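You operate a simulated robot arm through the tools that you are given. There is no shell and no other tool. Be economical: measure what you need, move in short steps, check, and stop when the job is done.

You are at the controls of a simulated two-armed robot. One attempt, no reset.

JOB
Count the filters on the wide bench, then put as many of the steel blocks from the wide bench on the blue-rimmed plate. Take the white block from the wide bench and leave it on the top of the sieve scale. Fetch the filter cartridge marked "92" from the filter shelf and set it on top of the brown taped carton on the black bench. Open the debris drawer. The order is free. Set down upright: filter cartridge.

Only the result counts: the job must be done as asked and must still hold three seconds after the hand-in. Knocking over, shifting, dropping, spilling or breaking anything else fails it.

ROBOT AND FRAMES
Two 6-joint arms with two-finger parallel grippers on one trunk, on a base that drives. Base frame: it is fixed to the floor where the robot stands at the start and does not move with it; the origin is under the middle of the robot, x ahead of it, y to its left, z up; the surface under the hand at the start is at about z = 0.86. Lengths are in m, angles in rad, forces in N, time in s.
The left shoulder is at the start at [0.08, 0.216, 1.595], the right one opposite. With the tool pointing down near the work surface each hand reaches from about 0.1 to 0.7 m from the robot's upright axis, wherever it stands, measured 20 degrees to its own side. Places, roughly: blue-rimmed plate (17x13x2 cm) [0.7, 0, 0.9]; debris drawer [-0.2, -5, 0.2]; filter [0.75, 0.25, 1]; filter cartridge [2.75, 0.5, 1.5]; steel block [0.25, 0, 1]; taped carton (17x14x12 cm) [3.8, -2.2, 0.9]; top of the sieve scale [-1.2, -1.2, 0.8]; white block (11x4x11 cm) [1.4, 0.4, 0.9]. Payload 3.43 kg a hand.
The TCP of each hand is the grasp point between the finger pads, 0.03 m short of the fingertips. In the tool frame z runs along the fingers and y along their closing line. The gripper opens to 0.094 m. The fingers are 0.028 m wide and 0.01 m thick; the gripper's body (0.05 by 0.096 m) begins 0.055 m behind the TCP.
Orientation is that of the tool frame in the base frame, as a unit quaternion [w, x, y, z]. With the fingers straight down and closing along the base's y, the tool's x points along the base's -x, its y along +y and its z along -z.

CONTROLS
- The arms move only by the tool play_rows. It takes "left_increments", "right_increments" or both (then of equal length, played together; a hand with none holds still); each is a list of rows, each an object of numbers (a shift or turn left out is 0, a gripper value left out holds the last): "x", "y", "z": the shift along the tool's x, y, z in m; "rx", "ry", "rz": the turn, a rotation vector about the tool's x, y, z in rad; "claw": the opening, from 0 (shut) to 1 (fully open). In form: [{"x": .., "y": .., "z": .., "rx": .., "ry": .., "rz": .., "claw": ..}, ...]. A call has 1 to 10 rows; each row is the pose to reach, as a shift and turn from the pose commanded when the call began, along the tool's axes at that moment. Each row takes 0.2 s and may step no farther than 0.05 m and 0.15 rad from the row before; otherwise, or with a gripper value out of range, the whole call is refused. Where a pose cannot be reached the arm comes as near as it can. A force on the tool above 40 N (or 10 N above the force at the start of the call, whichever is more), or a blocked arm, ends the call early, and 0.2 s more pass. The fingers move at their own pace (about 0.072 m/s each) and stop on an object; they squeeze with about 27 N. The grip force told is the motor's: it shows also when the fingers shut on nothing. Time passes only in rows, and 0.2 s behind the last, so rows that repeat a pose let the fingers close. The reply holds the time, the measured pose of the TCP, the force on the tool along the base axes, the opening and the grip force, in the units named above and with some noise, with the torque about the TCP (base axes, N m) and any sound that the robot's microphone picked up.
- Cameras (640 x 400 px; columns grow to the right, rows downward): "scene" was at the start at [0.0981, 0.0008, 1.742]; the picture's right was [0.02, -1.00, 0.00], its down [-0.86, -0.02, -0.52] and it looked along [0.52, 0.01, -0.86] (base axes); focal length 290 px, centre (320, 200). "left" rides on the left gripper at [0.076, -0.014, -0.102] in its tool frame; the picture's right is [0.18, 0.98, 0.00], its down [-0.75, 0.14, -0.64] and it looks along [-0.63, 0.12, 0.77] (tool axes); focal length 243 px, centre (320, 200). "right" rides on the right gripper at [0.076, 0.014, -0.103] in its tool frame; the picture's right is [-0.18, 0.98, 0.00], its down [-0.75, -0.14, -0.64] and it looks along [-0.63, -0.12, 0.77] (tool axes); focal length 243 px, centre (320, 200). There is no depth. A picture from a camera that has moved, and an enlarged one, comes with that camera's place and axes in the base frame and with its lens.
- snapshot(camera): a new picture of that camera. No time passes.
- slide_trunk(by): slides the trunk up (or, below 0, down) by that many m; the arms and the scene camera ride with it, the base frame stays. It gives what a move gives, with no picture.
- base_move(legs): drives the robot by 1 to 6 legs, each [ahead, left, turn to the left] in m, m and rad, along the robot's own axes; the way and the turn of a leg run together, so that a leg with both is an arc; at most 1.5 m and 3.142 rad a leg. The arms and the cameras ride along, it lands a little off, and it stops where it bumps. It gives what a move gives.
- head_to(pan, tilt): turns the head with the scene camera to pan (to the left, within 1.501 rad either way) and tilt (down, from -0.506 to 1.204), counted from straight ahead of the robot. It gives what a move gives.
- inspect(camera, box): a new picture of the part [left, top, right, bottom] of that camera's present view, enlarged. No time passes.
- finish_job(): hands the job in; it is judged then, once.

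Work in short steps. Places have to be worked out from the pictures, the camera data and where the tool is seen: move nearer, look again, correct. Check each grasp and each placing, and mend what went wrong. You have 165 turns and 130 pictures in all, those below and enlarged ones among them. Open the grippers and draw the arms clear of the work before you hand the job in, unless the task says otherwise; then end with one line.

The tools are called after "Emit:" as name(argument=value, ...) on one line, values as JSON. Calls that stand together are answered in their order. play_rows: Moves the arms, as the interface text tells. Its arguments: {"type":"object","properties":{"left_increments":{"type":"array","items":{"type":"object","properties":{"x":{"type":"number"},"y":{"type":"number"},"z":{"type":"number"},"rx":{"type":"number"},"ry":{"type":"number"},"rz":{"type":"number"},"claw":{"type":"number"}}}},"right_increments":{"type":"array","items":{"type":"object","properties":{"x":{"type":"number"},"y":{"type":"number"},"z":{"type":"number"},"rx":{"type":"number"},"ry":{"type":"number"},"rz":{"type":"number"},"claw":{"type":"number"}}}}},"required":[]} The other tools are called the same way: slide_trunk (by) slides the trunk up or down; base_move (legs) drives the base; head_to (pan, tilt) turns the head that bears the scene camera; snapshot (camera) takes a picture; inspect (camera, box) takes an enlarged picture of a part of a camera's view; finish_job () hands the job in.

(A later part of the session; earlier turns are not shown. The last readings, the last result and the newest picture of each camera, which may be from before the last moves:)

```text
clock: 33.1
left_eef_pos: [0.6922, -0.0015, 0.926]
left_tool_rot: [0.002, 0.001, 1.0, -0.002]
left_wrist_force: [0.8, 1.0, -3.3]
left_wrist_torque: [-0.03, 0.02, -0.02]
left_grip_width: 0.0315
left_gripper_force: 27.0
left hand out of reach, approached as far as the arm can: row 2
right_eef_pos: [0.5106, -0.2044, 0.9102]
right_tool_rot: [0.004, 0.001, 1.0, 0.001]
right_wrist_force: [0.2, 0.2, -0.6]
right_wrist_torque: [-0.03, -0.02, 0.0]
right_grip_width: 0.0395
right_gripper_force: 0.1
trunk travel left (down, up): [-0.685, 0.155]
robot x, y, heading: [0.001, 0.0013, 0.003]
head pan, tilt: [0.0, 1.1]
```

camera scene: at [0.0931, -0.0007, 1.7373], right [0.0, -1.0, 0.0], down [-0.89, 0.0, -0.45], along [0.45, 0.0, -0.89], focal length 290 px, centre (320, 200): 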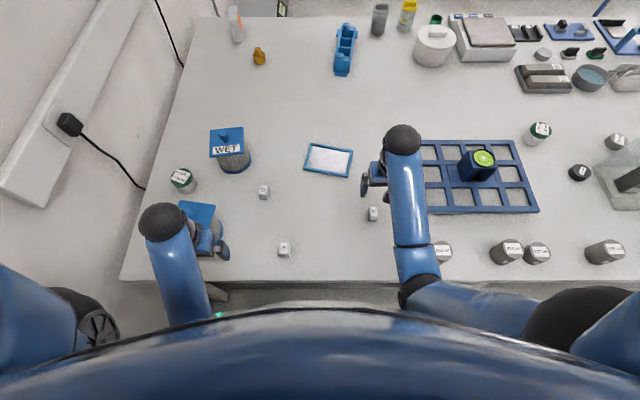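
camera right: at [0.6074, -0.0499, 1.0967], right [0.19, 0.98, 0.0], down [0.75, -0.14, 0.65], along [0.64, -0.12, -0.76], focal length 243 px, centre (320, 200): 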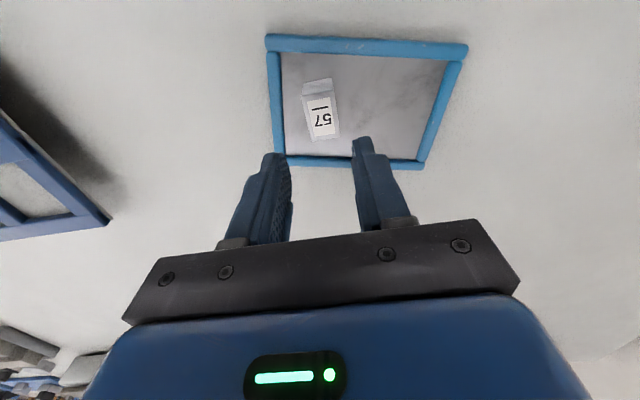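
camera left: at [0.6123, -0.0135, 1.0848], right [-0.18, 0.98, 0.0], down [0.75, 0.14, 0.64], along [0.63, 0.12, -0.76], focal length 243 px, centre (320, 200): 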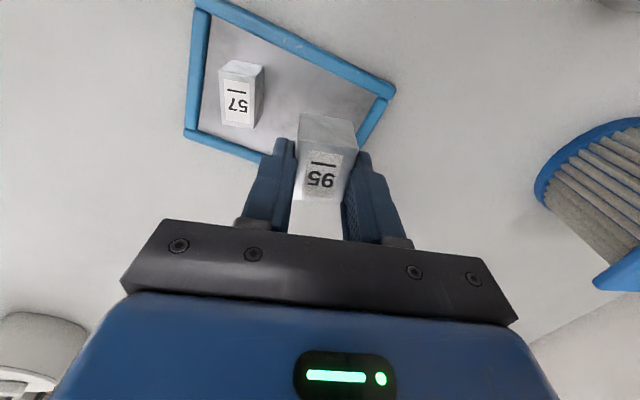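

Now lower the remaining ~17 mm in small steps.

Emit:
play_rows(left_increments=[{"z": 0.008, "x": 0.002}, {"z": 0.012, "x": 0.002}, {"z": 0.014, "x": 0.002}, {"z": 0.016, "x": 0.002}, {"z": 0.018, "x": 0.002}, {"z": 0.02, "x": 0.002}])

Emit:
snapshot(camera="left")

```text
clock: 34.5
left_eef_pos: [0.6831, 0.0019, 0.9087]
left_tool_rot: [0.003, -0.001, 1.0, -0.001]
left_wrist_force: [0.8, -0.5, -3.4]
left_wrist_torque: [-0.02, -0.02, -0.02]
left_grip_width: 0.0317
left_gripper_force: 26.9
left hand out of reach, approached as far as the arm can: row 4, 5, 6
right_eef_pos: [0.511, -0.2032, 0.9112]
right_tool_rot: [0.005, 0.001, 1.0, 0.0]
right_wrist_force: [-0.7, 0.0, -0.5]
right_wrist_torque: [0.0, 0.0, -0.04]
right_grip_width: 0.0396
right_gripper_force: 0.0
trunk travel left (down, up): [-0.685, 0.155]
robot x, y, heading: [-0.0006, 0.0005, -0.005]
head pan, tilt: [0.0, 1.1]
```

```text
99 pictures are left
camera left: at [0.6068, -0.0121, 1.0099], right [-0.18, 0.98, 0.0], down [0.75, 0.14, 0.65], along [0.64, 0.12, -0.76], focal length 243 px, centre (320, 200)
```

left: 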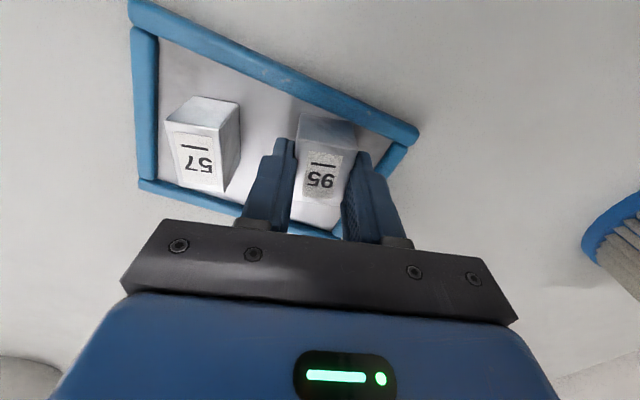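

Too close to the near rim. I lift the left, move the right hand forward/up for clearance, then lower the trunk again.

Emit:
play_rows(left_increments=[{"z": -0.03}, {"z": -0.06}, {"z": -0.06}], right_increments=[{"x": -0.04}, {"x": -0.08, "z": -0.02}, {"x": -0.1, "z": -0.05}])

Emit:
slide_trunk(by=-0.05)

Emit:
play_rows(left_increments=[{"x": -0.015}, {"x": -0.026, "y": -0.006}])

```text
clock: 35.3
left_eef_pos: [0.6995, -0.0026, 0.9655]
left_tool_rot: [0.001, 0.0, 1.0, 0.0]
left_wrist_force: [-0.5, -0.1, -4.0]
left_wrist_torque: [0.01, -0.01, -0.01]
left_grip_width: 0.0318
left_gripper_force: 26.6
left hand out of reach, approached as far as the arm can: row 1, 2, 3
right_eef_pos: [0.6116, -0.2046, 0.9636]
right_tool_rot: [0.004, 0.0, 1.0, 0.0]
right_wrist_force: [0.3, 0.7, -0.4]
right_wrist_torque: [-0.01, -0.01, -0.01]
right_grip_width: 0.0393
right_gripper_force: 0.2
trunk travel left (down, up): [-0.685, 0.155]
robot x, y, heading: [0.0006, -0.0002, 0.002]
head pan, tilt: [0.0, 1.1]
```

```text
clock: 36.2
left_eef_pos: [0.7011, -0.0035, 0.9151]
left_tool_rot: [0.002, 0.001, 1.0, -0.001]
left_wrist_force: [-0.2, 0.7, -3.1]
left_wrist_torque: [0.02, -0.01, -0.01]
left_grip_width: 0.0316
left_gripper_force: 27.3
right_eef_pos: [0.6115, -0.204, 0.9144]
right_tool_rot: [0.006, 0.0, 1.0, 0.0]
right_wrist_force: [-0.2, 0.1, -0.8]
right_wrist_torque: [-0.01, -0.01, 0.0]
right_grip_width: 0.0396
right_gripper_force: 0.1
trunk travel left (down, up): [-0.635, 0.205]
robot x, y, heading: [0.0016, -0.0024, -0.002]
head pan, tilt: [0.0, 1.1]
```

```text
clock: 36.8
left_eef_pos: [0.7035, -0.0009, 0.9178]
left_tool_rot: [0.001, 0.0, 1.0, 0.0]
left_wrist_force: [-0.2, -0.5, -3.4]
left_wrist_torque: [0.0, 0.0, 0.01]
left_grip_width: 0.0318
left_gripper_force: 26.8
left hand out of reach, approached as far as the arm can: row 1, 2
right_eef_pos: [0.6103, -0.2049, 0.9143]
right_tool_rot: [0.005, 0.001, 1.0, 0.0]
right_wrist_force: [0.0, 0.0, -0.1]
right_wrist_torque: [-0.02, 0.0, -0.02]
right_grip_width: 0.0393
right_gripper_force: 0.0
trunk travel left (down, up): [-0.635, 0.205]
robot x, y, heading: [0.0038, -0.0027, -0.001]
head pan, tilt: [0.0, 1.1]
```

x 0.70 now; back off the command slightly and lower.

Emit:
play_rows(left_increments=[{"z": 0.0, "x": 0.03}, {"z": 0.004, "x": 0.03}, {"z": 0.007, "x": 0.03}, {"z": 0.009, "x": 0.03}, {"z": 0.011, "x": 0.03}, {"z": 0.013, "x": 0.03}])

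Emit:
snapshot(camera="left")

```text
clock: 38.2
left_eef_pos: [0.6948, -0.0101, 0.9072]
left_tool_rot: [0.008, 0.0, 1.0, -0.001]
left_wrist_force: [11.2, -1.6, 34.0]
left_wrist_torque: [-0.18, 0.16, 0.04]
left_grip_width: 0.0315
left_gripper_force: 26.4
left hand out of reach, approached as far as the arm can: row 1, 2, 3, 4, 5, 6
right_eef_pos: [0.6082, -0.2043, 0.9163]
right_tool_rot: [0.006, 0.001, 1.0, 0.0]
right_wrist_force: [0.7, 0.1, -0.1]
right_wrist_torque: [0.01, 0.03, -0.01]
right_grip_width: 0.0395
right_gripper_force: 0.0
trunk travel left (down, up): [-0.635, 0.205]
robot x, y, heading: [0.0045, -0.0019, -0.003]
head pan, tilt: [0.0, 1.1]
```

```text
98 pictures are left
camera left: at [0.6169, -0.0226, 1.0071], right [-0.18, 0.98, -0.01], down [0.74, 0.14, 0.65], along [0.64, 0.11, -0.76], focal length 243 px, centre (320, 200)
```

left: 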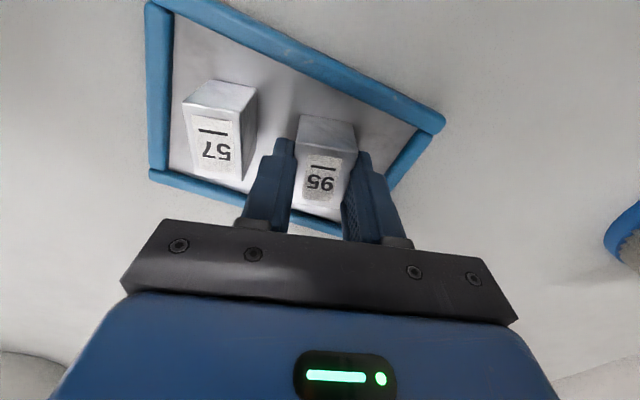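

Contact on the plate floor. Ease, open partly, and rise.

Emit:
play_rows(left_increments=[{"z": -0.008}, {"z": -0.008, "claw": 0.47}, {"z": -0.008, "claw": 0.47}, {"z": -0.045, "claw": 0.47}, {"z": -0.085, "claw": 0.47}])

Emit:
snapshot(camera="left")

```text
clock: 39.4
left_eef_pos: [0.7118, -0.0131, 0.9805]
left_tool_rot: [0.0, -0.001, 1.0, 0.0]
left_wrist_force: [0.3, 0.3, 0.4]
left_wrist_torque: [0.02, 0.0, -0.01]
left_grip_width: 0.0443
left_gripper_force: 0.0
left hand out of reach, approached as far as the arm can: row 4, 5
right_eef_pos: [0.6101, -0.2054, 0.9142]
right_tool_rot: [0.005, 0.002, 1.0, 0.0]
right_wrist_force: [-0.4, 0.1, -0.3]
right_wrist_torque: [0.0, 0.0, 0.02]
right_grip_width: 0.0396
right_gripper_force: 0.1
trunk travel left (down, up): [-0.635, 0.205]
robot x, y, heading: [0.0023, -0.0003, 0.005]
head pan, tilt: [0.0, 1.1]
```

```text
97 pictures are left
camera left: at [0.6349, -0.0263, 1.0824], right [-0.18, 0.98, 0.0], down [0.75, 0.14, 0.64], along [0.63, 0.12, -0.77], focal length 243 px, centre (320, 200)
```

left: 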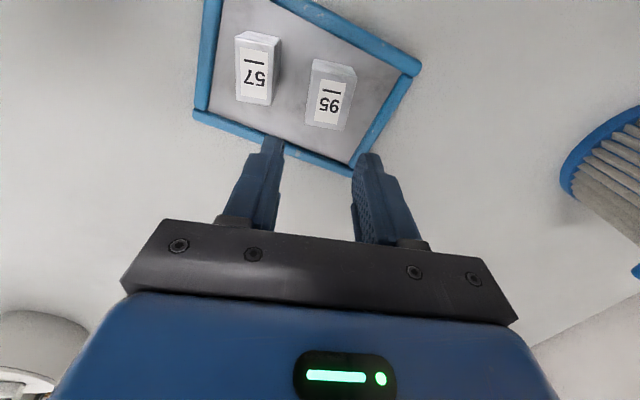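

Both blocks are on the plate. Raise the trunk and look around for the driving map.

Emit:
slide_trunk(by=0.2)

Emit:
head_to(pan=-1.5, tilt=0.25)

Emit:
snapshot(camera="scene")

Emit:
head_to(pan=1.5, tilt=0.5)

Emit:
snapshot(camera="scene")

```text
clock: 41.6
left_eef_pos: [0.7103, -0.0139, 1.1804]
left_tool_rot: [0.001, 0.0, 1.0, 0.0]
left_wrist_force: [0.3, 0.6, 0.3]
left_wrist_torque: [0.01, -0.02, 0.0]
left_grip_width: 0.0441
left_gripper_force: 0.0
right_eef_pos: [0.6105, -0.204, 1.1146]
right_tool_rot: [0.005, 0.001, 1.0, 0.0]
right_wrist_force: [0.4, -0.8, -0.2]
right_wrist_torque: [0.05, -0.03, 0.0]
right_grip_width: 0.0394
right_gripper_force: 0.1
trunk travel left (down, up): [-0.835, 0.005]
robot x, y, heading: [-0.0017, -0.0009, -0.004]
head pan, tilt: [0.0, 1.1]
```

```text
clock: 43.2
left_eef_pos: [0.7118, -0.0126, 1.1809]
left_tool_rot: [0.0, -0.001, 1.0, 0.0]
left_wrist_force: [-0.2, 1.2, 0.1]
left_wrist_torque: [-0.01, -0.02, 0.02]
left_grip_width: 0.0442
left_gripper_force: 0.1
right_eef_pos: [0.6105, -0.2034, 1.1145]
right_tool_rot: [0.006, 0.0, 1.0, 0.0]
right_wrist_force: [-0.7, -0.6, -0.9]
right_wrist_torque: [-0.01, -0.01, -0.05]
right_grip_width: 0.0396
right_gripper_force: 0.1
trunk travel left (down, up): [-0.835, 0.005]
robot x, y, heading: [-0.0012, -0.0002, 0.003]
head pan, tilt: [-1.499, 0.25]
```

```text
96 pictures are left
camera scene: at [0.0371, -0.0942, 1.8181], right [-1.0, -0.07, 0.0], down [-0.02, 0.25, -0.97], along [0.07, -0.97, -0.25], focal length 290 px, centre (320, 200)
```

scene: 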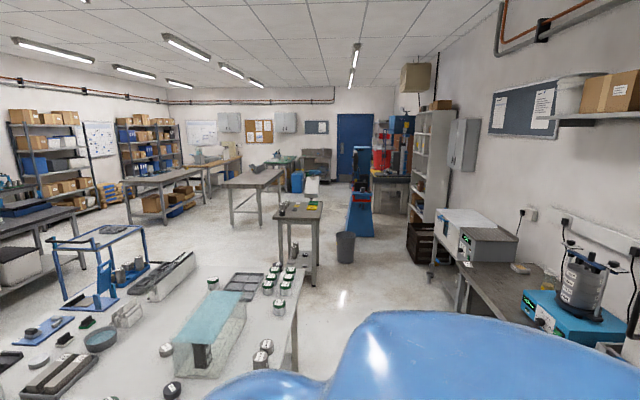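

```text
clock: 45.8
left_eef_pos: [0.7117, -0.0132, 1.18]
left_tool_rot: [0.0, 0.0, 1.0, 0.0]
left_wrist_force: [0.5, 0.0, -0.2]
left_wrist_torque: [0.0, 0.0, -0.01]
left_grip_width: 0.0443
left_gripper_force: 0.1
right_eef_pos: [0.61, -0.2034, 1.1148]
right_tool_rot: [0.005, 0.001, 1.0, 0.0]
right_wrist_force: [-0.5, 0.9, 0.2]
right_wrist_torque: [0.0, 0.01, 0.0]
right_grip_width: 0.0396
right_gripper_force: 0.1
trunk travel left (down, up): [-0.835, 0.005]
robot x, y, heading: [-0.0023, -0.0016, -0.005]
head pan, tilt: [1.499, 0.499]
```

```text
95 pictures are left
camera scene: at [0.037, 0.0898, 1.795], right [1.0, -0.07, 0.0], down [-0.04, -0.48, -0.88], along [0.06, 0.88, -0.48], focal length 290 px, centre (320, 200)
```

scene: 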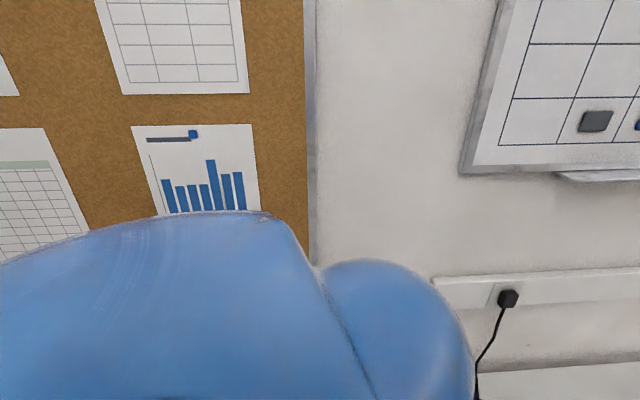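

The sieve shaker stands on the rear bench to the right; the wide bench ends near y≈-2. I back off, turn right and drive along the aisle.

Emit:
base_move(legs=[[-0.3, 0, 0], [0, 0, -1.57]])

Emit:
head_to(pan=0.0, tilt=0.45)

Emit:
snapshot(camera="scene")

Emit:
head_to(pan=-0.9, tilt=0.6)

Emit:
snapshot(camera="scene")

Emit:
head_to(pan=0.9, tilt=0.7)

Emit:
snapshot(camera="scene")

```text
clock: 51.6
left_eef_pos: [-0.3066, -0.7106, 1.1798]
left_tool_rot: [0.0, 0.71, 0.704, -0.001]
left_wrist_force: [0.2, -0.8, 0.3]
left_wrist_torque: [0.01, 0.01, -0.03]
left_grip_width: 0.0441
left_gripper_force: 0.1
right_eef_pos: [-0.4978, -0.6085, 1.1153]
right_tool_rot: [0.004, 0.71, 0.704, -0.003]
right_wrist_force: [0.2, 0.3, 0.2]
right_wrist_torque: [0.01, 0.04, -0.01]
right_grip_width: 0.0393
right_gripper_force: 0.1
trunk travel left (down, up): [-0.835, 0.005]
robot x, y, heading: [-0.2887, 0.003, -1.582]
head pan, tilt: [1.499, 0.499]
```

```text
clock: 53.2
left_eef_pos: [-0.3066, -0.7119, 1.1812]
left_tool_rot: [0.0, 0.71, 0.704, -0.001]
left_wrist_force: [0.1, 0.5, 0.1]
left_wrist_torque: [0.01, -0.02, -0.02]
left_grip_width: 0.0442
left_gripper_force: 0.0
right_eef_pos: [-0.4969, -0.6076, 1.1145]
right_tool_rot: [0.003, 0.709, 0.705, -0.004]
right_wrist_force: [0.4, -0.6, 0.1]
right_wrist_torque: [-0.01, -0.01, -0.01]
right_grip_width: 0.0394
right_gripper_force: 0.1
trunk travel left (down, up): [-0.835, 0.005]
robot x, y, heading: [-0.2884, 0.0021, -1.583]
head pan, tilt: [0.0, 0.45]
```

```text
94 pictures are left
camera scene: at [-0.2907, -0.1223, 1.7994], right [-1.0, 0.01, 0.0], down [0.0, 0.44, -0.9], along [-0.01, -0.9, -0.44], focal length 290 px, centre (320, 200)
```

scene: 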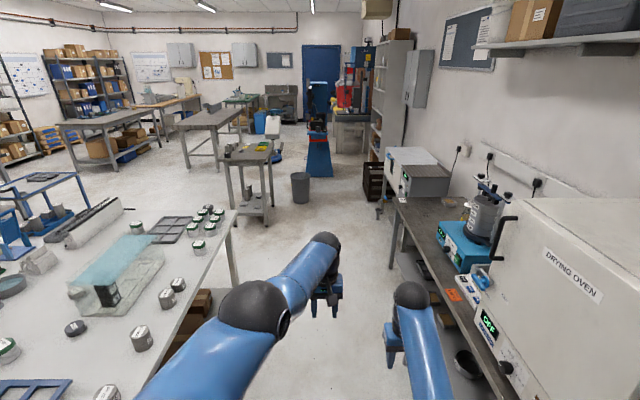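

```text
clock: 54.4
left_eef_pos: [-0.3071, -0.7104, 1.1821]
left_tool_rot: [0.0, 0.711, 0.704, -0.001]
left_wrist_force: [1.1, 0.3, -0.2]
left_wrist_torque: [-0.01, 0.0, 0.05]
left_grip_width: 0.0442
left_gripper_force: 0.1
right_eef_pos: [-0.499, -0.6095, 1.1139]
right_tool_rot: [0.004, 0.711, 0.704, -0.004]
right_wrist_force: [-0.8, 0.6, 0.0]
right_wrist_torque: [0.01, 0.0, 0.01]
right_grip_width: 0.0393
right_gripper_force: 0.0
trunk travel left (down, up): [-0.835, 0.005]
robot x, y, heading: [-0.2883, -0.0015, -1.579]
head pan, tilt: [-0.901, 0.6]
```

```text
93 pictures are left
camera scene: at [-0.3596, -0.0847, 1.7859], right [-0.62, 0.79, 0.0], down [0.45, 0.35, -0.82], along [-0.65, -0.51, -0.57], focal length 290 px, centre (320, 200)
```

scene: 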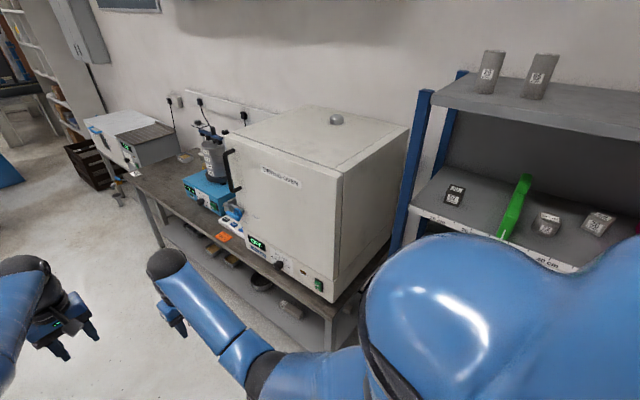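

```text
clock: 56.2
left_eef_pos: [-0.3056, -0.7107, 1.1815]
left_tool_rot: [0.001, 0.71, 0.704, -0.001]
left_wrist_force: [-1.1, 0.9, -0.9]
left_wrist_torque: [0.0, -0.02, 0.01]
left_grip_width: 0.0443
left_gripper_force: 0.1
right_eef_pos: [-0.4982, -0.6073, 1.1153]
right_tool_rot: [0.004, 0.71, 0.704, -0.003]
right_wrist_force: [-0.6, 0.2, 0.3]
right_wrist_torque: [0.0, 0.0, -0.03]
right_grip_width: 0.0393
right_gripper_force: 0.0
trunk travel left (down, up): [-0.835, 0.005]
robot x, y, heading: [-0.2905, 0.0027, -1.58]
head pan, tilt: [0.901, 0.7]
```

```text
92 pictures are left
camera scene: at [-0.2238, -0.0837, 1.7773], right [-0.63, -0.78, 0.0], down [-0.5, 0.4, -0.76], along [0.6, -0.48, -0.64], focal length 290 px, centre (320, 200)
```

scene: 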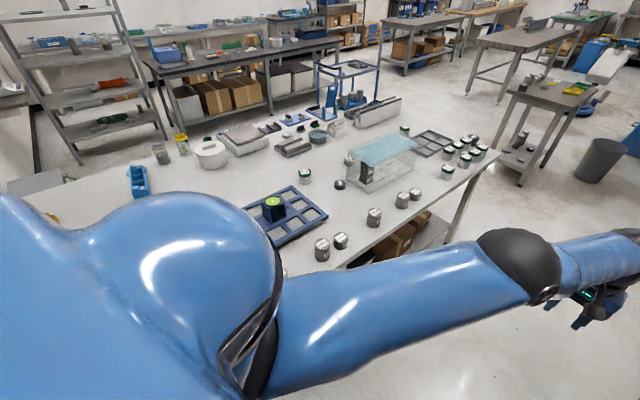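

No further filters on the bench: the count is 2. Drive ahead ~1 m and look at the sieve shaker area on the right.

Emit:
base_move(legs=[[1.1, 0, 0]])

Emit:
head_to(pan=-1.4, tilt=0.75)

Emit:
snapshot(camera="scene")

```text
clock: 61.7
left_eef_pos: [-0.3148, -1.767, 1.1809]
left_tool_rot: [0.001, 0.709, 0.705, 0.0]
left_wrist_force: [0.0, 0.5, 0.0]
left_wrist_torque: [-0.03, 0.02, -0.01]
left_grip_width: 0.0443
left_gripper_force: 0.2
right_eef_pos: [-0.505, -1.6652, 1.1148]
right_tool_rot: [0.004, 0.71, 0.704, -0.004]
right_wrist_force: [0.0, 0.4, 0.2]
right_wrist_torque: [-0.01, -0.02, 0.02]
right_grip_width: 0.0395
right_gripper_force: 0.0
trunk travel left (down, up): [-0.835, 0.005]
robot x, y, heading: [-0.2977, -1.056, -1.575]
head pan, tilt: [0.901, 0.7]
```

```text
clock: 63.8
left_eef_pos: [-0.3141, -1.7692, 1.1803]
left_tool_rot: [0.0, 0.71, 0.704, -0.001]
left_wrist_force: [0.3, -0.3, 0.2]
left_wrist_torque: [0.02, -0.01, 0.02]
left_grip_width: 0.0443
left_gripper_force: 0.0
right_eef_pos: [-0.5053, -1.6667, 1.114]
right_tool_rot: [0.004, 0.71, 0.704, -0.003]
right_wrist_force: [0.4, 0.9, 0.6]
right_wrist_torque: [-0.01, -0.04, -0.02]
right_grip_width: 0.0391
right_gripper_force: 0.0
trunk travel left (down, up): [-0.835, 0.005]
robot x, y, heading: [-0.2981, -1.0598, -1.582]
head pan, tilt: [-1.4, 0.75]
```

```text
91 pictures are left
camera scene: at [-0.3798, -1.1018, 1.773], right [-0.16, 0.99, 0.0], down [0.67, 0.11, -0.73], along [-0.72, -0.12, -0.68], focal length 290 px, centre (320, 200)
```

scene: 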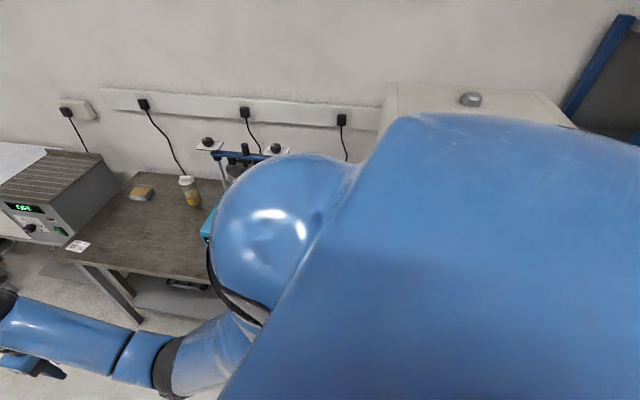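

Continue to y≈-2.42, then turn left to face +x and look.

Emit:
base_move(legs=[[1.36, 0, 0], [0, 0, 1.575]])

Emit:
head_to(pan=0.0, tilt=0.5)

Emit:
snapshot(camera="scene")

Emit:
head_to(pan=0.7, tilt=0.5)

Emit:
snapshot(camera="scene")

```text
clock: 74.4
left_eef_pos: [0.3887, -2.4491, 1.1807]
left_tool_rot: [0.0, 0.015, 1.0, 0.0]
left_wrist_force: [0.6, 0.6, 0.3]
left_wrist_torque: [-0.01, -0.01, 0.01]
left_grip_width: 0.0442
left_gripper_force: 0.0
right_eef_pos: [0.2816, -2.6385, 1.1133]
right_tool_rot: [0.005, 0.016, 1.0, 0.001]
right_wrist_force: [0.2, 0.1, -0.2]
right_wrist_torque: [0.02, -0.02, -0.02]
right_grip_width: 0.0396
right_gripper_force: 0.1
trunk travel left (down, up): [-0.835, 0.005]
robot x, y, heading: [-0.3214, -2.4117, -0.031]
head pan, tilt: [-1.4, 0.75]
```

```text
clock: 76.0
left_eef_pos: [0.3894, -2.4496, 1.1808]
left_tool_rot: [0.001, 0.015, 1.0, 0.0]
left_wrist_force: [-0.2, -0.4, 0.2]
left_wrist_torque: [0.01, 0.02, -0.03]
left_grip_width: 0.0443
left_gripper_force: 0.1
right_eef_pos: [0.2815, -2.6376, 1.1152]
right_tool_rot: [0.006, 0.016, 1.0, 0.0]
right_wrist_force: [-0.2, -0.6, -0.1]
right_wrist_torque: [0.01, -0.01, 0.03]
right_grip_width: 0.0394
right_gripper_force: 0.1
trunk travel left (down, up): [-0.835, 0.005]
robot x, y, heading: [-0.3228, -2.4182, -0.025]
head pan, tilt: [0.0, 0.499]
```

```text
90 pictures are left
camera scene: at [-0.2012, -2.421, 1.795], right [-0.03, -1.0, 0.0], down [-0.48, 0.01, -0.88], along [0.88, -0.03, -0.48], focal length 290 px, centre (320, 200)
```

scene: 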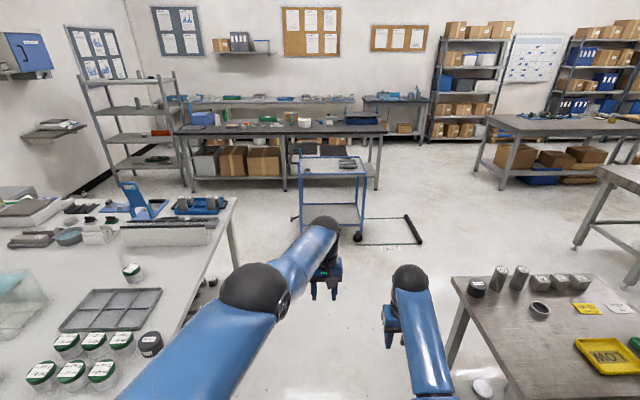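

```text
clock: 77.0
left_eef_pos: [0.3877, -2.4501, 1.1808]
left_tool_rot: [0.0, 0.015, 1.0, 0.0]
left_wrist_force: [1.2, -0.9, 0.3]
left_wrist_torque: [-0.02, 0.01, -0.01]
left_grip_width: 0.0445
left_gripper_force: 0.1
right_eef_pos: [0.2821, -2.6402, 1.1145]
right_tool_rot: [0.005, 0.016, 1.0, 0.0]
right_wrist_force: [-0.1, -0.3, 0.1]
right_wrist_torque: [0.01, 0.0, 0.03]
right_grip_width: 0.0395
right_gripper_force: 0.1
trunk travel left (down, up): [-0.835, 0.005]
robot x, y, heading: [-0.3215, -2.4126, -0.033]
head pan, tilt: [0.7, 0.499]
```

```text
89 pictures are left
camera scene: at [-0.2207, -2.3618, 1.795], right [0.62, -0.78, 0.0], down [-0.38, -0.3, -0.88], along [0.69, 0.54, -0.48], focal length 290 px, centre (320, 200)
```

scene: 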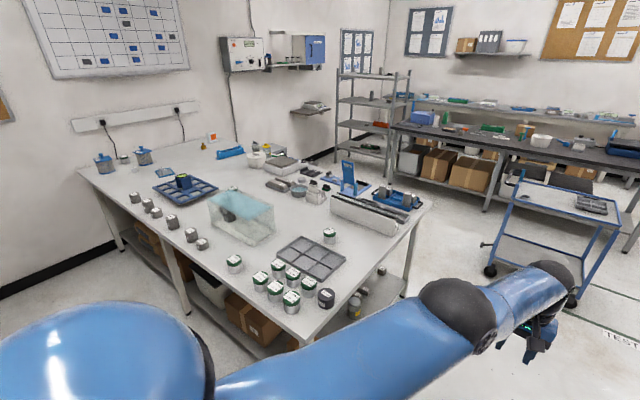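

A wheeled cart stands beyond the gap. I drive 1.3 m ahead through the gap and look again.

Emit:
base_move(legs=[[0, 0, 0.03], [1.3, 0, 0]])

Emit:
head_to(pan=0.0, tilt=0.6)

Emit:
snapshot(camera="scene")

Emit:
head_to(pan=0.8, tilt=0.6)

Emit:
snapshot(camera="scene")

```text
clock: 83.8
left_eef_pos: [1.6529, -2.412, 1.1814]
left_tool_rot: [0.001, -0.006, 1.0, -0.001]
left_wrist_force: [-0.1, 0.4, 0.7]
left_wrist_torque: [0.02, -0.02, 0.03]
left_grip_width: 0.0443
left_gripper_force: 0.1
right_eef_pos: [1.5548, -2.6056, 1.1148]
right_tool_rot: [0.005, -0.006, 1.0, 0.0]
right_wrist_force: [0.6, 0.0, 0.1]
right_wrist_torque: [0.01, -0.03, 0.0]
right_grip_width: 0.0396
right_gripper_force: 0.0
trunk travel left (down, up): [-0.835, 0.005]
robot x, y, heading: [0.9408, -2.4052, 0.014]
head pan, tilt: [0.7, 0.499]
```

```text
clock: 84.8
left_eef_pos: [1.6537, -2.4123, 1.1813]
left_tool_rot: [0.0, -0.006, 1.0, 0.0]
left_wrist_force: [0.4, 0.3, 0.7]
left_wrist_torque: [-0.01, 0.01, 0.02]
left_grip_width: 0.0443
left_gripper_force: 0.1
right_eef_pos: [1.5552, -2.6063, 1.1145]
right_tool_rot: [0.004, -0.006, 1.0, 0.0]
right_wrist_force: [-0.2, -0.2, -0.3]
right_wrist_torque: [0.0, -0.01, 0.03]
right_grip_width: 0.0395
right_gripper_force: 0.0
trunk travel left (down, up): [-0.835, 0.005]
robot x, y, heading: [0.945, -2.4108, 0.012]
head pan, tilt: [0.0, 0.6]
```

```text
88 pictures are left
camera scene: at [1.0614, -2.4085, 1.7858], right [0.01, -1.0, 0.0], down [-0.57, -0.01, -0.82], along [0.82, 0.01, -0.57], focal length 290 px, centre (320, 200)
```

scene: 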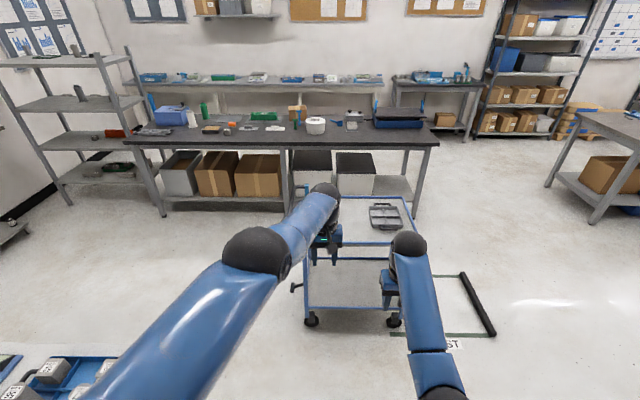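

```text
clock: 86.0
left_eef_pos: [1.6551, -2.4125, 1.1806]
left_tool_rot: [-0.001, -0.007, 1.0, 0.0]
left_wrist_force: [0.2, -0.7, 0.5]
left_wrist_torque: [-0.03, 0.02, -0.02]
left_grip_width: 0.0441
left_gripper_force: 0.1
right_eef_pos: [1.5549, -2.6053, 1.1148]
right_tool_rot: [0.005, -0.006, 1.0, 0.0]
right_wrist_force: [0.6, -1.1, -0.7]
right_wrist_torque: [0.01, -0.02, 0.01]
right_grip_width: 0.0394
right_gripper_force: 0.1
trunk travel left (down, up): [-0.835, 0.005]
robot x, y, heading: [0.9405, -2.4084, 0.009]
head pan, tilt: [0.799, 0.6]
```

```text
87 pictures are left
camera scene: at [1.0334, -2.3454, 1.7859], right [0.72, -0.69, 0.0], down [-0.39, -0.41, -0.82], along [0.57, 0.6, -0.57], focal length 290 px, centre (320, 200)
```

scene: 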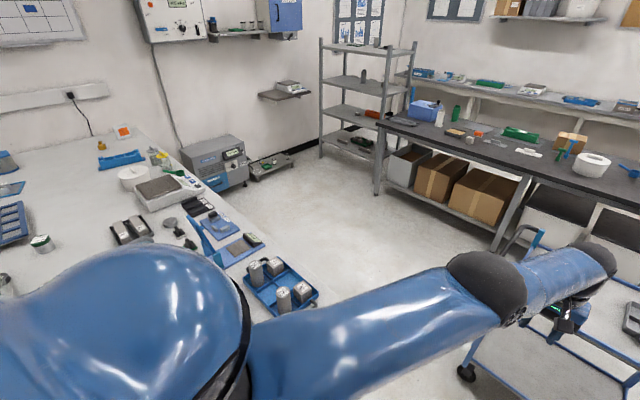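

Cart corner is at about (2.21,-2.33), bench corner (1.53,-1.92). I thread diagonally between them into the far aisle.

Emit:
base_move(legs=[[0.86, 0, 0], [0, 0.3, 0], [0.45, 0.5, 0]])

Emit:
head_to(pan=-0.5, tilt=0.6)

Emit:
snapshot(camera="scene")

Emit:
head_to(pan=1.2, tilt=0.5)

Emit:
snapshot(camera="scene")

```text
clock: 95.5
left_eef_pos: [2.9742, -1.6203, 1.1819]
left_tool_rot: [0.002, 0.001, 1.0, 0.001]
left_wrist_force: [-0.4, 0.0, 0.7]
left_wrist_torque: [0.01, 0.0, -0.01]
left_grip_width: 0.0444
left_gripper_force: 0.2
right_eef_pos: [2.8746, -1.8118, 1.1142]
right_tool_rot: [0.005, 0.002, 1.0, 0.0]
right_wrist_force: [-0.7, -0.3, 0.0]
right_wrist_torque: [0.0, 0.02, 0.0]
right_grip_width: 0.0397
right_gripper_force: 0.0
trunk travel left (down, up): [-0.835, 0.005]
robot x, y, heading: [2.2656, -1.6049, -0.003]
head pan, tilt: [0.799, 0.6]
```

```text
clock: 97.0
left_eef_pos: [2.976, -1.6203, 1.1807]
left_tool_rot: [0.0, 0.001, 1.0, 0.001]
left_wrist_force: [-0.3, 0.4, 0.3]
left_wrist_torque: [-0.04, -0.02, -0.01]
left_grip_width: 0.0444
left_gripper_force: 0.0
right_eef_pos: [2.8737, -1.8114, 1.1152]
right_tool_rot: [0.005, 0.002, 1.0, 0.0]
right_wrist_force: [0.3, 0.0, 0.5]
right_wrist_torque: [-0.02, 0.0, 0.02]
right_grip_width: 0.0393
right_gripper_force: 0.1
trunk travel left (down, up): [-0.835, 0.005]
robot x, y, heading: [2.2649, -1.6076, -0.002]
head pan, tilt: [-0.499, 0.6]
```

```text
86 pictures are left
camera scene: at [2.3715, -1.649, 1.7859], right [-0.48, -0.88, 0.0], down [-0.5, 0.27, -0.82], along [0.72, -0.4, -0.57], focal length 290 px, centre (320, 200)
```

scene: 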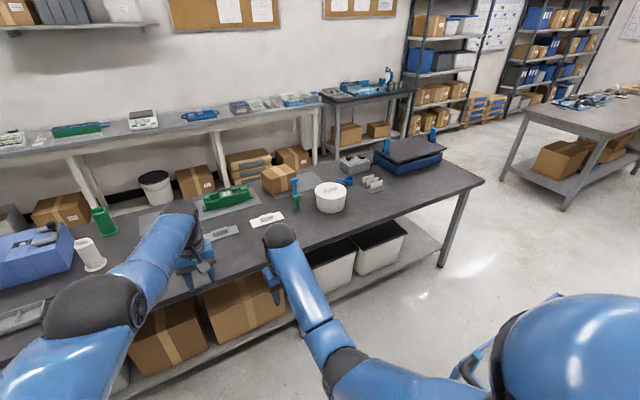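

```text
clock: 98.7
left_eef_pos: [2.9769, -1.6195, 1.1802]
left_tool_rot: [0.001, 0.001, 1.0, 0.001]
left_wrist_force: [-0.7, 0.9, -0.3]
left_wrist_torque: [0.01, 0.06, 0.01]
left_grip_width: 0.0442
left_gripper_force: 0.0
right_eef_pos: [2.8735, -1.8096, 1.1132]
right_tool_rot: [0.006, 0.001, 1.0, 0.0]
right_wrist_force: [-0.5, 0.4, -0.1]
right_wrist_torque: [0.01, -0.01, -0.01]
right_grip_width: 0.0392
right_gripper_force: 0.0
trunk travel left (down, up): [-0.835, 0.005]
robot x, y, heading: [2.2611, -1.6057, -0.003]
head pan, tilt: [1.201, 0.499]
```

```text
85 pictures are left
camera scene: at [2.3273, -1.5216, 1.795], right [0.93, -0.36, 0.0], down [-0.17, -0.45, -0.88], along [0.32, 0.82, -0.48], focal length 290 px, centre (320, 200)
```

scene: 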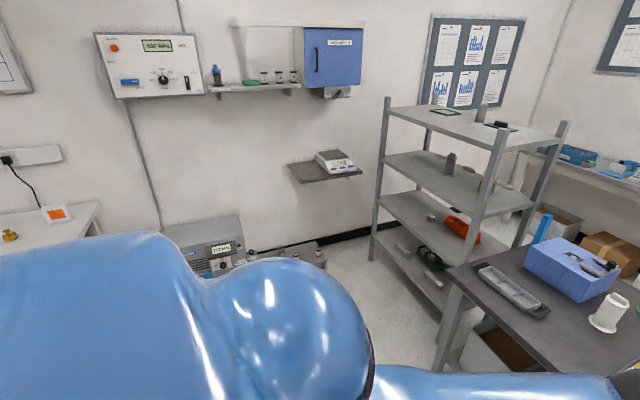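

The wall shelf next to the blue cabinet matches the cartridge location. I enlarge it.

Emit:
inspect(camera="scene", box=[190, 40, 370, 130])

Emit:
inspect(camera="scene", box=[380, 80, 580, 300])

```text
3.56 times, centred on (280, 85) of scene
camera zoom: at [2.3273, -1.5216, 1.795], right [0.93, -0.36, 0.0], down [-0.17, -0.45, -0.88], along [0.32, 0.82, -0.48], focal length 1030 px, centre (462, 609)
```

zoom: 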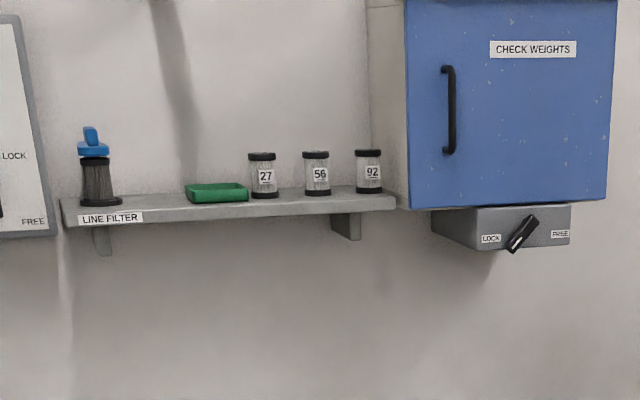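

```text
1.82 times, centred on (480, 190) of scene
camera zoom: at [2.3273, -1.5216, 1.795], right [0.93, -0.36, 0.0], down [-0.17, -0.45, -0.88], along [0.32, 0.82, -0.48], focal length 527 px, centre (29, 218)
```

zoom: 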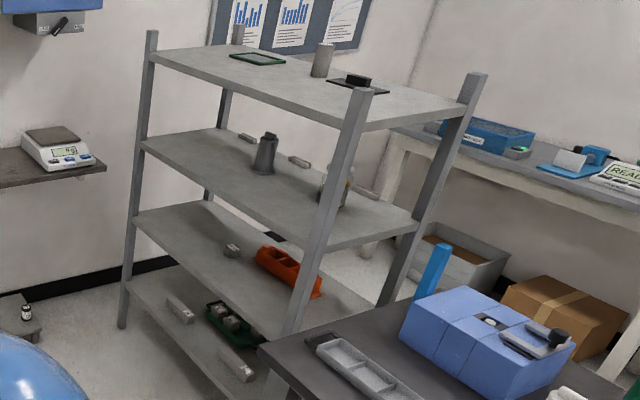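

Cartridge 92 stands at the right end of the wall shelf by the blue cabinet, about (2.92,0.5,1.59). I turn to face +y and approach.

Emit:
base_move(legs=[[0, 0, 1.573], [0.9, 0, 0], [0, -0.4, 0]])

Emit:
head_to(pan=0.0, tilt=0.15)

Emit:
snapshot(camera="scene")

Emit:
head_to(pan=0.7, tilt=0.6)

Emit:
snapshot(camera="scene")

```text
clock: 109.5
left_eef_pos: [2.6612, 0.0436, 1.1812]
left_tool_rot: [-0.001, 0.716, -0.698, 0.001]
left_wrist_force: [0.2, -0.4, -0.7]
left_wrist_torque: [-0.02, 0.0, 0.02]
left_grip_width: 0.0446
left_gripper_force: 0.1
right_eef_pos: [2.8557, -0.0521, 1.115]
right_tool_rot: [-0.004, 0.716, -0.698, -0.002]
right_wrist_force: [-0.4, 0.0, 0.2]
right_wrist_torque: [-0.01, -0.03, 0.0]
right_grip_width: 0.0395
right_gripper_force: 0.0
trunk travel left (down, up): [-0.835, 0.005]
robot x, y, heading: [2.6707, -0.6678, 1.591]
head pan, tilt: [1.201, 0.499]
```

```text
clock: 110.9
left_eef_pos: [2.6633, 0.0443, 1.1812]
left_tool_rot: [0.001, 0.716, -0.698, 0.0]
left_wrist_force: [-0.1, -0.2, -0.1]
left_wrist_torque: [0.0, -0.03, 0.04]
left_grip_width: 0.044
left_gripper_force: 0.0
right_eef_pos: [2.8585, -0.0527, 1.1145]
right_tool_rot: [-0.003, 0.716, -0.698, -0.004]
right_wrist_force: [0.0, 0.0, -0.3]
right_wrist_torque: [-0.07, 0.02, -0.02]
right_grip_width: 0.0395
right_gripper_force: 0.0
trunk travel left (down, up): [-0.835, 0.005]
robot x, y, heading: [2.6667, -0.6681, 1.592]
head pan, tilt: [0.0, 0.15]
```

```text
82 pictures are left
camera scene: at [2.6664, -0.5451, 1.8273], right [1.0, 0.03, 0.0], down [0.0, -0.15, -0.99], along [-0.03, 0.99, -0.15], focal length 290 px, centre (320, 200)
```

scene: 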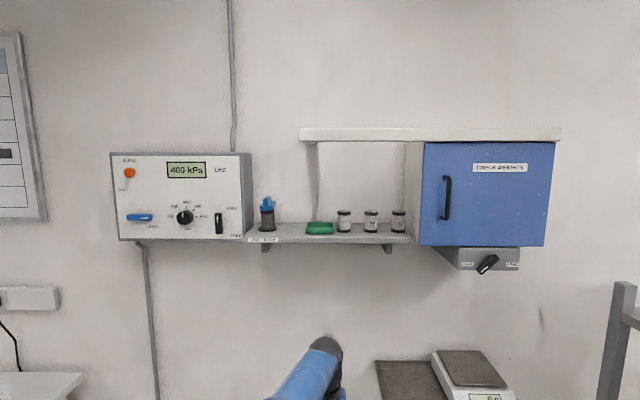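

```text
clock: 112.0
left_eef_pos: [2.6659, 0.0438, 1.18]
left_tool_rot: [0.0, 0.716, -0.698, 0.0]
left_wrist_force: [0.7, 0.5, 0.3]
left_wrist_torque: [0.04, -0.02, -0.01]
left_grip_width: 0.0442
left_gripper_force: 0.0
right_eef_pos: [2.8603, -0.0513, 1.1143]
right_tool_rot: [-0.004, 0.716, -0.698, -0.004]
right_wrist_force: [0.5, -1.0, 0.1]
right_wrist_torque: [0.03, 0.01, 0.02]
right_grip_width: 0.0393
right_gripper_force: 0.0
trunk travel left (down, up): [-0.835, 0.005]
robot x, y, heading: [2.6691, -0.6676, 1.599]
head pan, tilt: [0.7, 0.6]
```

```text
81 pictures are left
camera scene: at [2.6109, -0.5716, 1.7859], right [0.75, 0.66, 0.0], down [0.37, -0.42, -0.83], along [-0.55, 0.62, -0.56], focal length 290 px, centre (320, 200)
```

scene: 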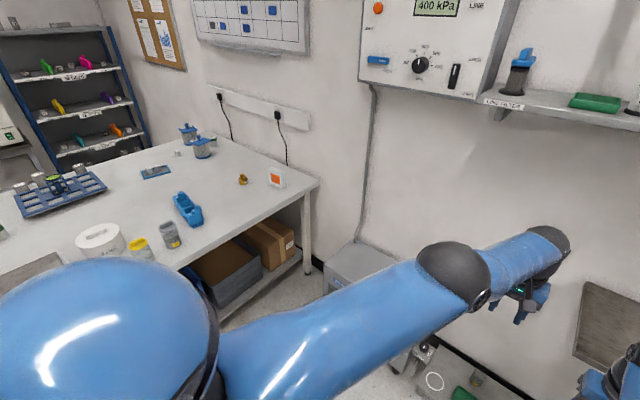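

Triangulating, cartridge 92 is near (2.91,0.45,1.60), cabinet side at x≈2.99. I'll grip it horizontally; first roll the right hand by 180° so that its camera ends above.

Emit:
play_rows(right_increments=[{"rz": 0.15, "claw": 1}, {"rz": 0.3}, {"rz": 0.45}, {"rz": 0.6}, {"rz": 0.75}, {"rz": 0.9}, {"rz": 1.05}, {"rz": 1.2}, {"rz": 1.35}, {"rz": 1.5}])

Emit:
play_rows(right_increments=[{"rz": 0.15}, {"rz": 0.3}, {"rz": 0.45}, {"rz": 0.6}, {"rz": 0.75}, {"rz": 0.9}, {"rz": 1.05}, {"rz": 1.2}, {"rz": 1.35}, {"rz": 1.5}])

```text
clock: 114.2
left_eef_pos: [2.6645, 0.0448, 1.1804]
left_tool_rot: [0.0, 0.716, -0.698, 0.0]
left_wrist_force: [0.4, 0.4, -0.1]
left_wrist_torque: [-0.02, -0.05, 0.04]
left_grip_width: 0.0442
left_gripper_force: 0.0
right_eef_pos: [2.86, -0.0528, 1.1143]
right_tool_rot: [-0.001, -0.047, 0.999, 0.006]
right_wrist_force: [0.2, -0.2, -0.3]
right_wrist_torque: [0.0, 0.0, 0.01]
right_grip_width: 0.0941
right_gripper_force: 0.1
trunk travel left (down, up): [-0.835, 0.005]
robot x, y, heading: [2.6707, -0.6655, 1.596]
head pan, tilt: [0.7, 0.6]
```

```text
clock: 116.4
left_eef_pos: [2.6647, 0.0425, 1.1802]
left_tool_rot: [-0.001, 0.715, -0.699, 0.0]
left_wrist_force: [-0.1, 0.2, 0.7]
left_wrist_torque: [0.02, 0.0, 0.01]
left_grip_width: 0.0443
left_gripper_force: 0.0
right_eef_pos: [2.8602, -0.0515, 1.115]
right_tool_rot: [-0.004, 0.644, 0.765, 0.004]
right_wrist_force: [0.6, -0.5, 0.5]
right_wrist_torque: [-0.01, 0.01, -0.02]
right_grip_width: 0.0939
right_gripper_force: 0.0
right hand out of reach, approached as far as the arm can: row 10
trunk travel left (down, up): [-0.835, 0.005]
robot x, y, heading: [2.6709, -0.6694, 1.597]
head pan, tilt: [0.7, 0.6]
```

Rolled nearly 180°. Now pitch the hand up to point forward.

Emit:
play_rows(right_increments=[{"ry": 0.15, "z": -0.03}, {"ry": 0.3, "z": -0.06}, {"ry": 0.45, "z": -0.09}, {"ry": 0.6, "z": -0.12}, {"ry": 0.75, "z": -0.15}, {"ry": 0.9, "z": -0.18}, {"ry": 1.05, "z": -0.2}, {"ry": 1.2, "z": -0.22}, {"ry": 1.35, "z": -0.24}, {"ry": 1.5, "z": -0.26}])

```text
clock: 118.6
left_eef_pos: [2.6636, 0.044, 1.1805]
left_tool_rot: [0.001, 0.716, -0.698, 0.0]
left_wrist_force: [-0.2, -0.5, -0.1]
left_wrist_torque: [-0.03, -0.01, 0.02]
left_grip_width: 0.0442
left_gripper_force: 0.1
right_eef_pos: [2.8618, -0.0558, 1.3766]
right_tool_rot: [-0.524, 0.469, 0.555, 0.444]
right_wrist_force: [0.7, -0.1, 0.4]
right_wrist_torque: [0.03, -0.01, -0.04]
right_grip_width: 0.0941
right_gripper_force: 0.1
right hand out of reach, approached as far as the arm can: row 2, 3, 4, 5, 6, 7, 8
trunk travel left (down, up): [-0.835, 0.005]
robot x, y, heading: [2.6702, -0.6669, 1.593]
head pan, tilt: [0.7, 0.6]
```

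Tool now points forward with camera above. I correct yaw/pitch and raise to shelf height.

Emit:
play_rows(right_increments=[{"x": 0.04, "y": 0.012, "z": 0.02, "rx": -0.05, "ry": 0.02}, {"x": 0.08, "y": 0.024, "z": 0.04, "rx": -0.1, "ry": 0.04}, {"x": 0.12, "y": 0.036, "z": 0.06, "rx": -0.15, "ry": 0.06}, {"x": 0.16, "y": 0.048, "z": 0.08, "rx": -0.166, "ry": 0.06}, {"x": 0.2, "y": 0.06, "z": 0.1, "rx": -0.166, "ry": 0.06}, {"x": 0.232, "y": 0.069, "z": 0.128, "rx": -0.166, "ry": 0.06}])

Emit:
snapshot(camera="right")

```text
clock: 120.0
left_eef_pos: [2.6643, 0.0453, 1.1803]
left_tool_rot: [0.001, 0.715, -0.699, 0.001]
left_wrist_force: [0.2, 0.5, 0.2]
left_wrist_torque: [0.0, 0.02, -0.01]
left_grip_width: 0.0444
left_gripper_force: 0.2
right_eef_pos: [2.9312, 0.1075, 1.5885]
right_tool_rot: [-0.496, 0.474, 0.522, 0.506]
right_wrist_force: [0.1, 0.8, 0.1]
right_wrist_torque: [0.0, -0.01, -0.05]
right_grip_width: 0.0939
right_gripper_force: 0.0
right hand out of reach, approached as far as the arm can: row 1, 2, 3, 4, 5, 6
trunk travel left (down, up): [-0.835, 0.005]
robot x, y, heading: [2.6696, -0.6674, 1.597]
head pan, tilt: [0.7, 0.6]
```

```text
80 pictures are left
camera right: at [2.9449, 0.0063, 1.666], right [0.99, 0.04, -0.13], down [-0.07, -0.64, -0.76], along [-0.11, 0.77, -0.63], focal length 243 px, centre (320, 200)
```

right: 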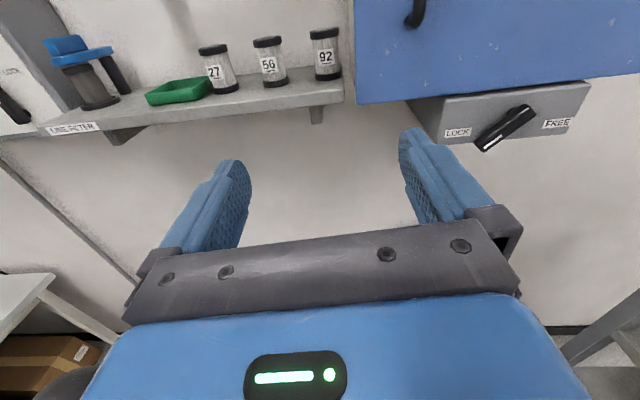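

Very useful view: cartridge 92 ≈(2.93,0.5,1.59), dia ≈47 mm; the cabinet's left side is at x≈2.967 and protrudes to y≈0.36, so clearance on the right is small. I retract the hand, trim orientation, then drive closer.

Emit:
play_rows(right_increments=[{"z": -0.04, "y": -0.02, "rx": -0.019, "rz": 0.03}, {"z": -0.08, "y": -0.04, "rx": -0.038, "rz": 0.058}, {"z": -0.12, "y": -0.06, "rx": -0.038, "rz": 0.058}, {"z": -0.16, "y": -0.08, "rx": -0.038, "rz": 0.058}, {"z": -0.18, "y": -0.1, "rx": -0.038, "rz": 0.058}])

Emit:
base_move(legs=[[0.28, 0, -0.02]])

Emit:
snapshot(camera="right")

```text
clock: 121.2
left_eef_pos: [2.6618, 0.0433, 1.1817]
left_tool_rot: [-0.001, 0.716, -0.698, 0.0]
left_wrist_force: [0.2, -1.2, 0.3]
left_wrist_torque: [0.02, -0.05, 0.01]
left_grip_width: 0.0446
left_gripper_force: 0.2
right_eef_pos: [2.8442, -0.0857, 1.5987]
right_tool_rot: [-0.465, 0.474, 0.525, 0.532]
right_wrist_force: [-0.4, -0.1, -0.5]
right_wrist_torque: [-0.03, -0.02, -0.05]
right_grip_width: 0.0939
right_gripper_force: 0.1
right hand out of reach, approached as far as the arm can: row 1, 2, 3, 4, 5
trunk travel left (down, up): [-0.835, 0.005]
robot x, y, heading: [2.672, -0.6689, 1.601]
head pan, tilt: [0.7, 0.6]
```

```text
clock: 123.2
left_eef_pos: [2.6841, 0.3158, 1.1841]
left_tool_rot: [0.001, -0.705, 0.709, 0.002]
left_wrist_force: [0.5, 0.1, -0.2]
left_wrist_torque: [0.02, 0.02, 0.0]
left_grip_width: 0.0443
left_gripper_force: 0.0
right_eef_pos: [2.8631, 0.1803, 1.6009]
right_tool_rot: [-0.46, 0.48, 0.518, 0.539]
right_wrist_force: [0.0, -0.6, 0.0]
right_wrist_torque: [0.01, 0.02, -0.01]
right_grip_width: 0.0939
right_gripper_force: 0.0
trunk travel left (down, up): [-0.835, 0.005]
robot x, y, heading: [2.6698, -0.3918, 1.56]
head pan, tilt: [0.7, 0.6]
```

```text
79 pictures are left
camera right: at [2.8628, 0.0785, 1.6787], right [1.0, -0.04, -0.07], down [-0.08, -0.64, -0.77], along [-0.01, 0.77, -0.64], focal length 243 px, centre (320, 200)
```

right: 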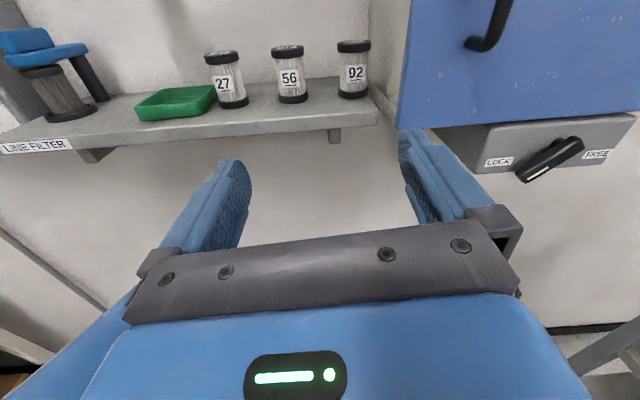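

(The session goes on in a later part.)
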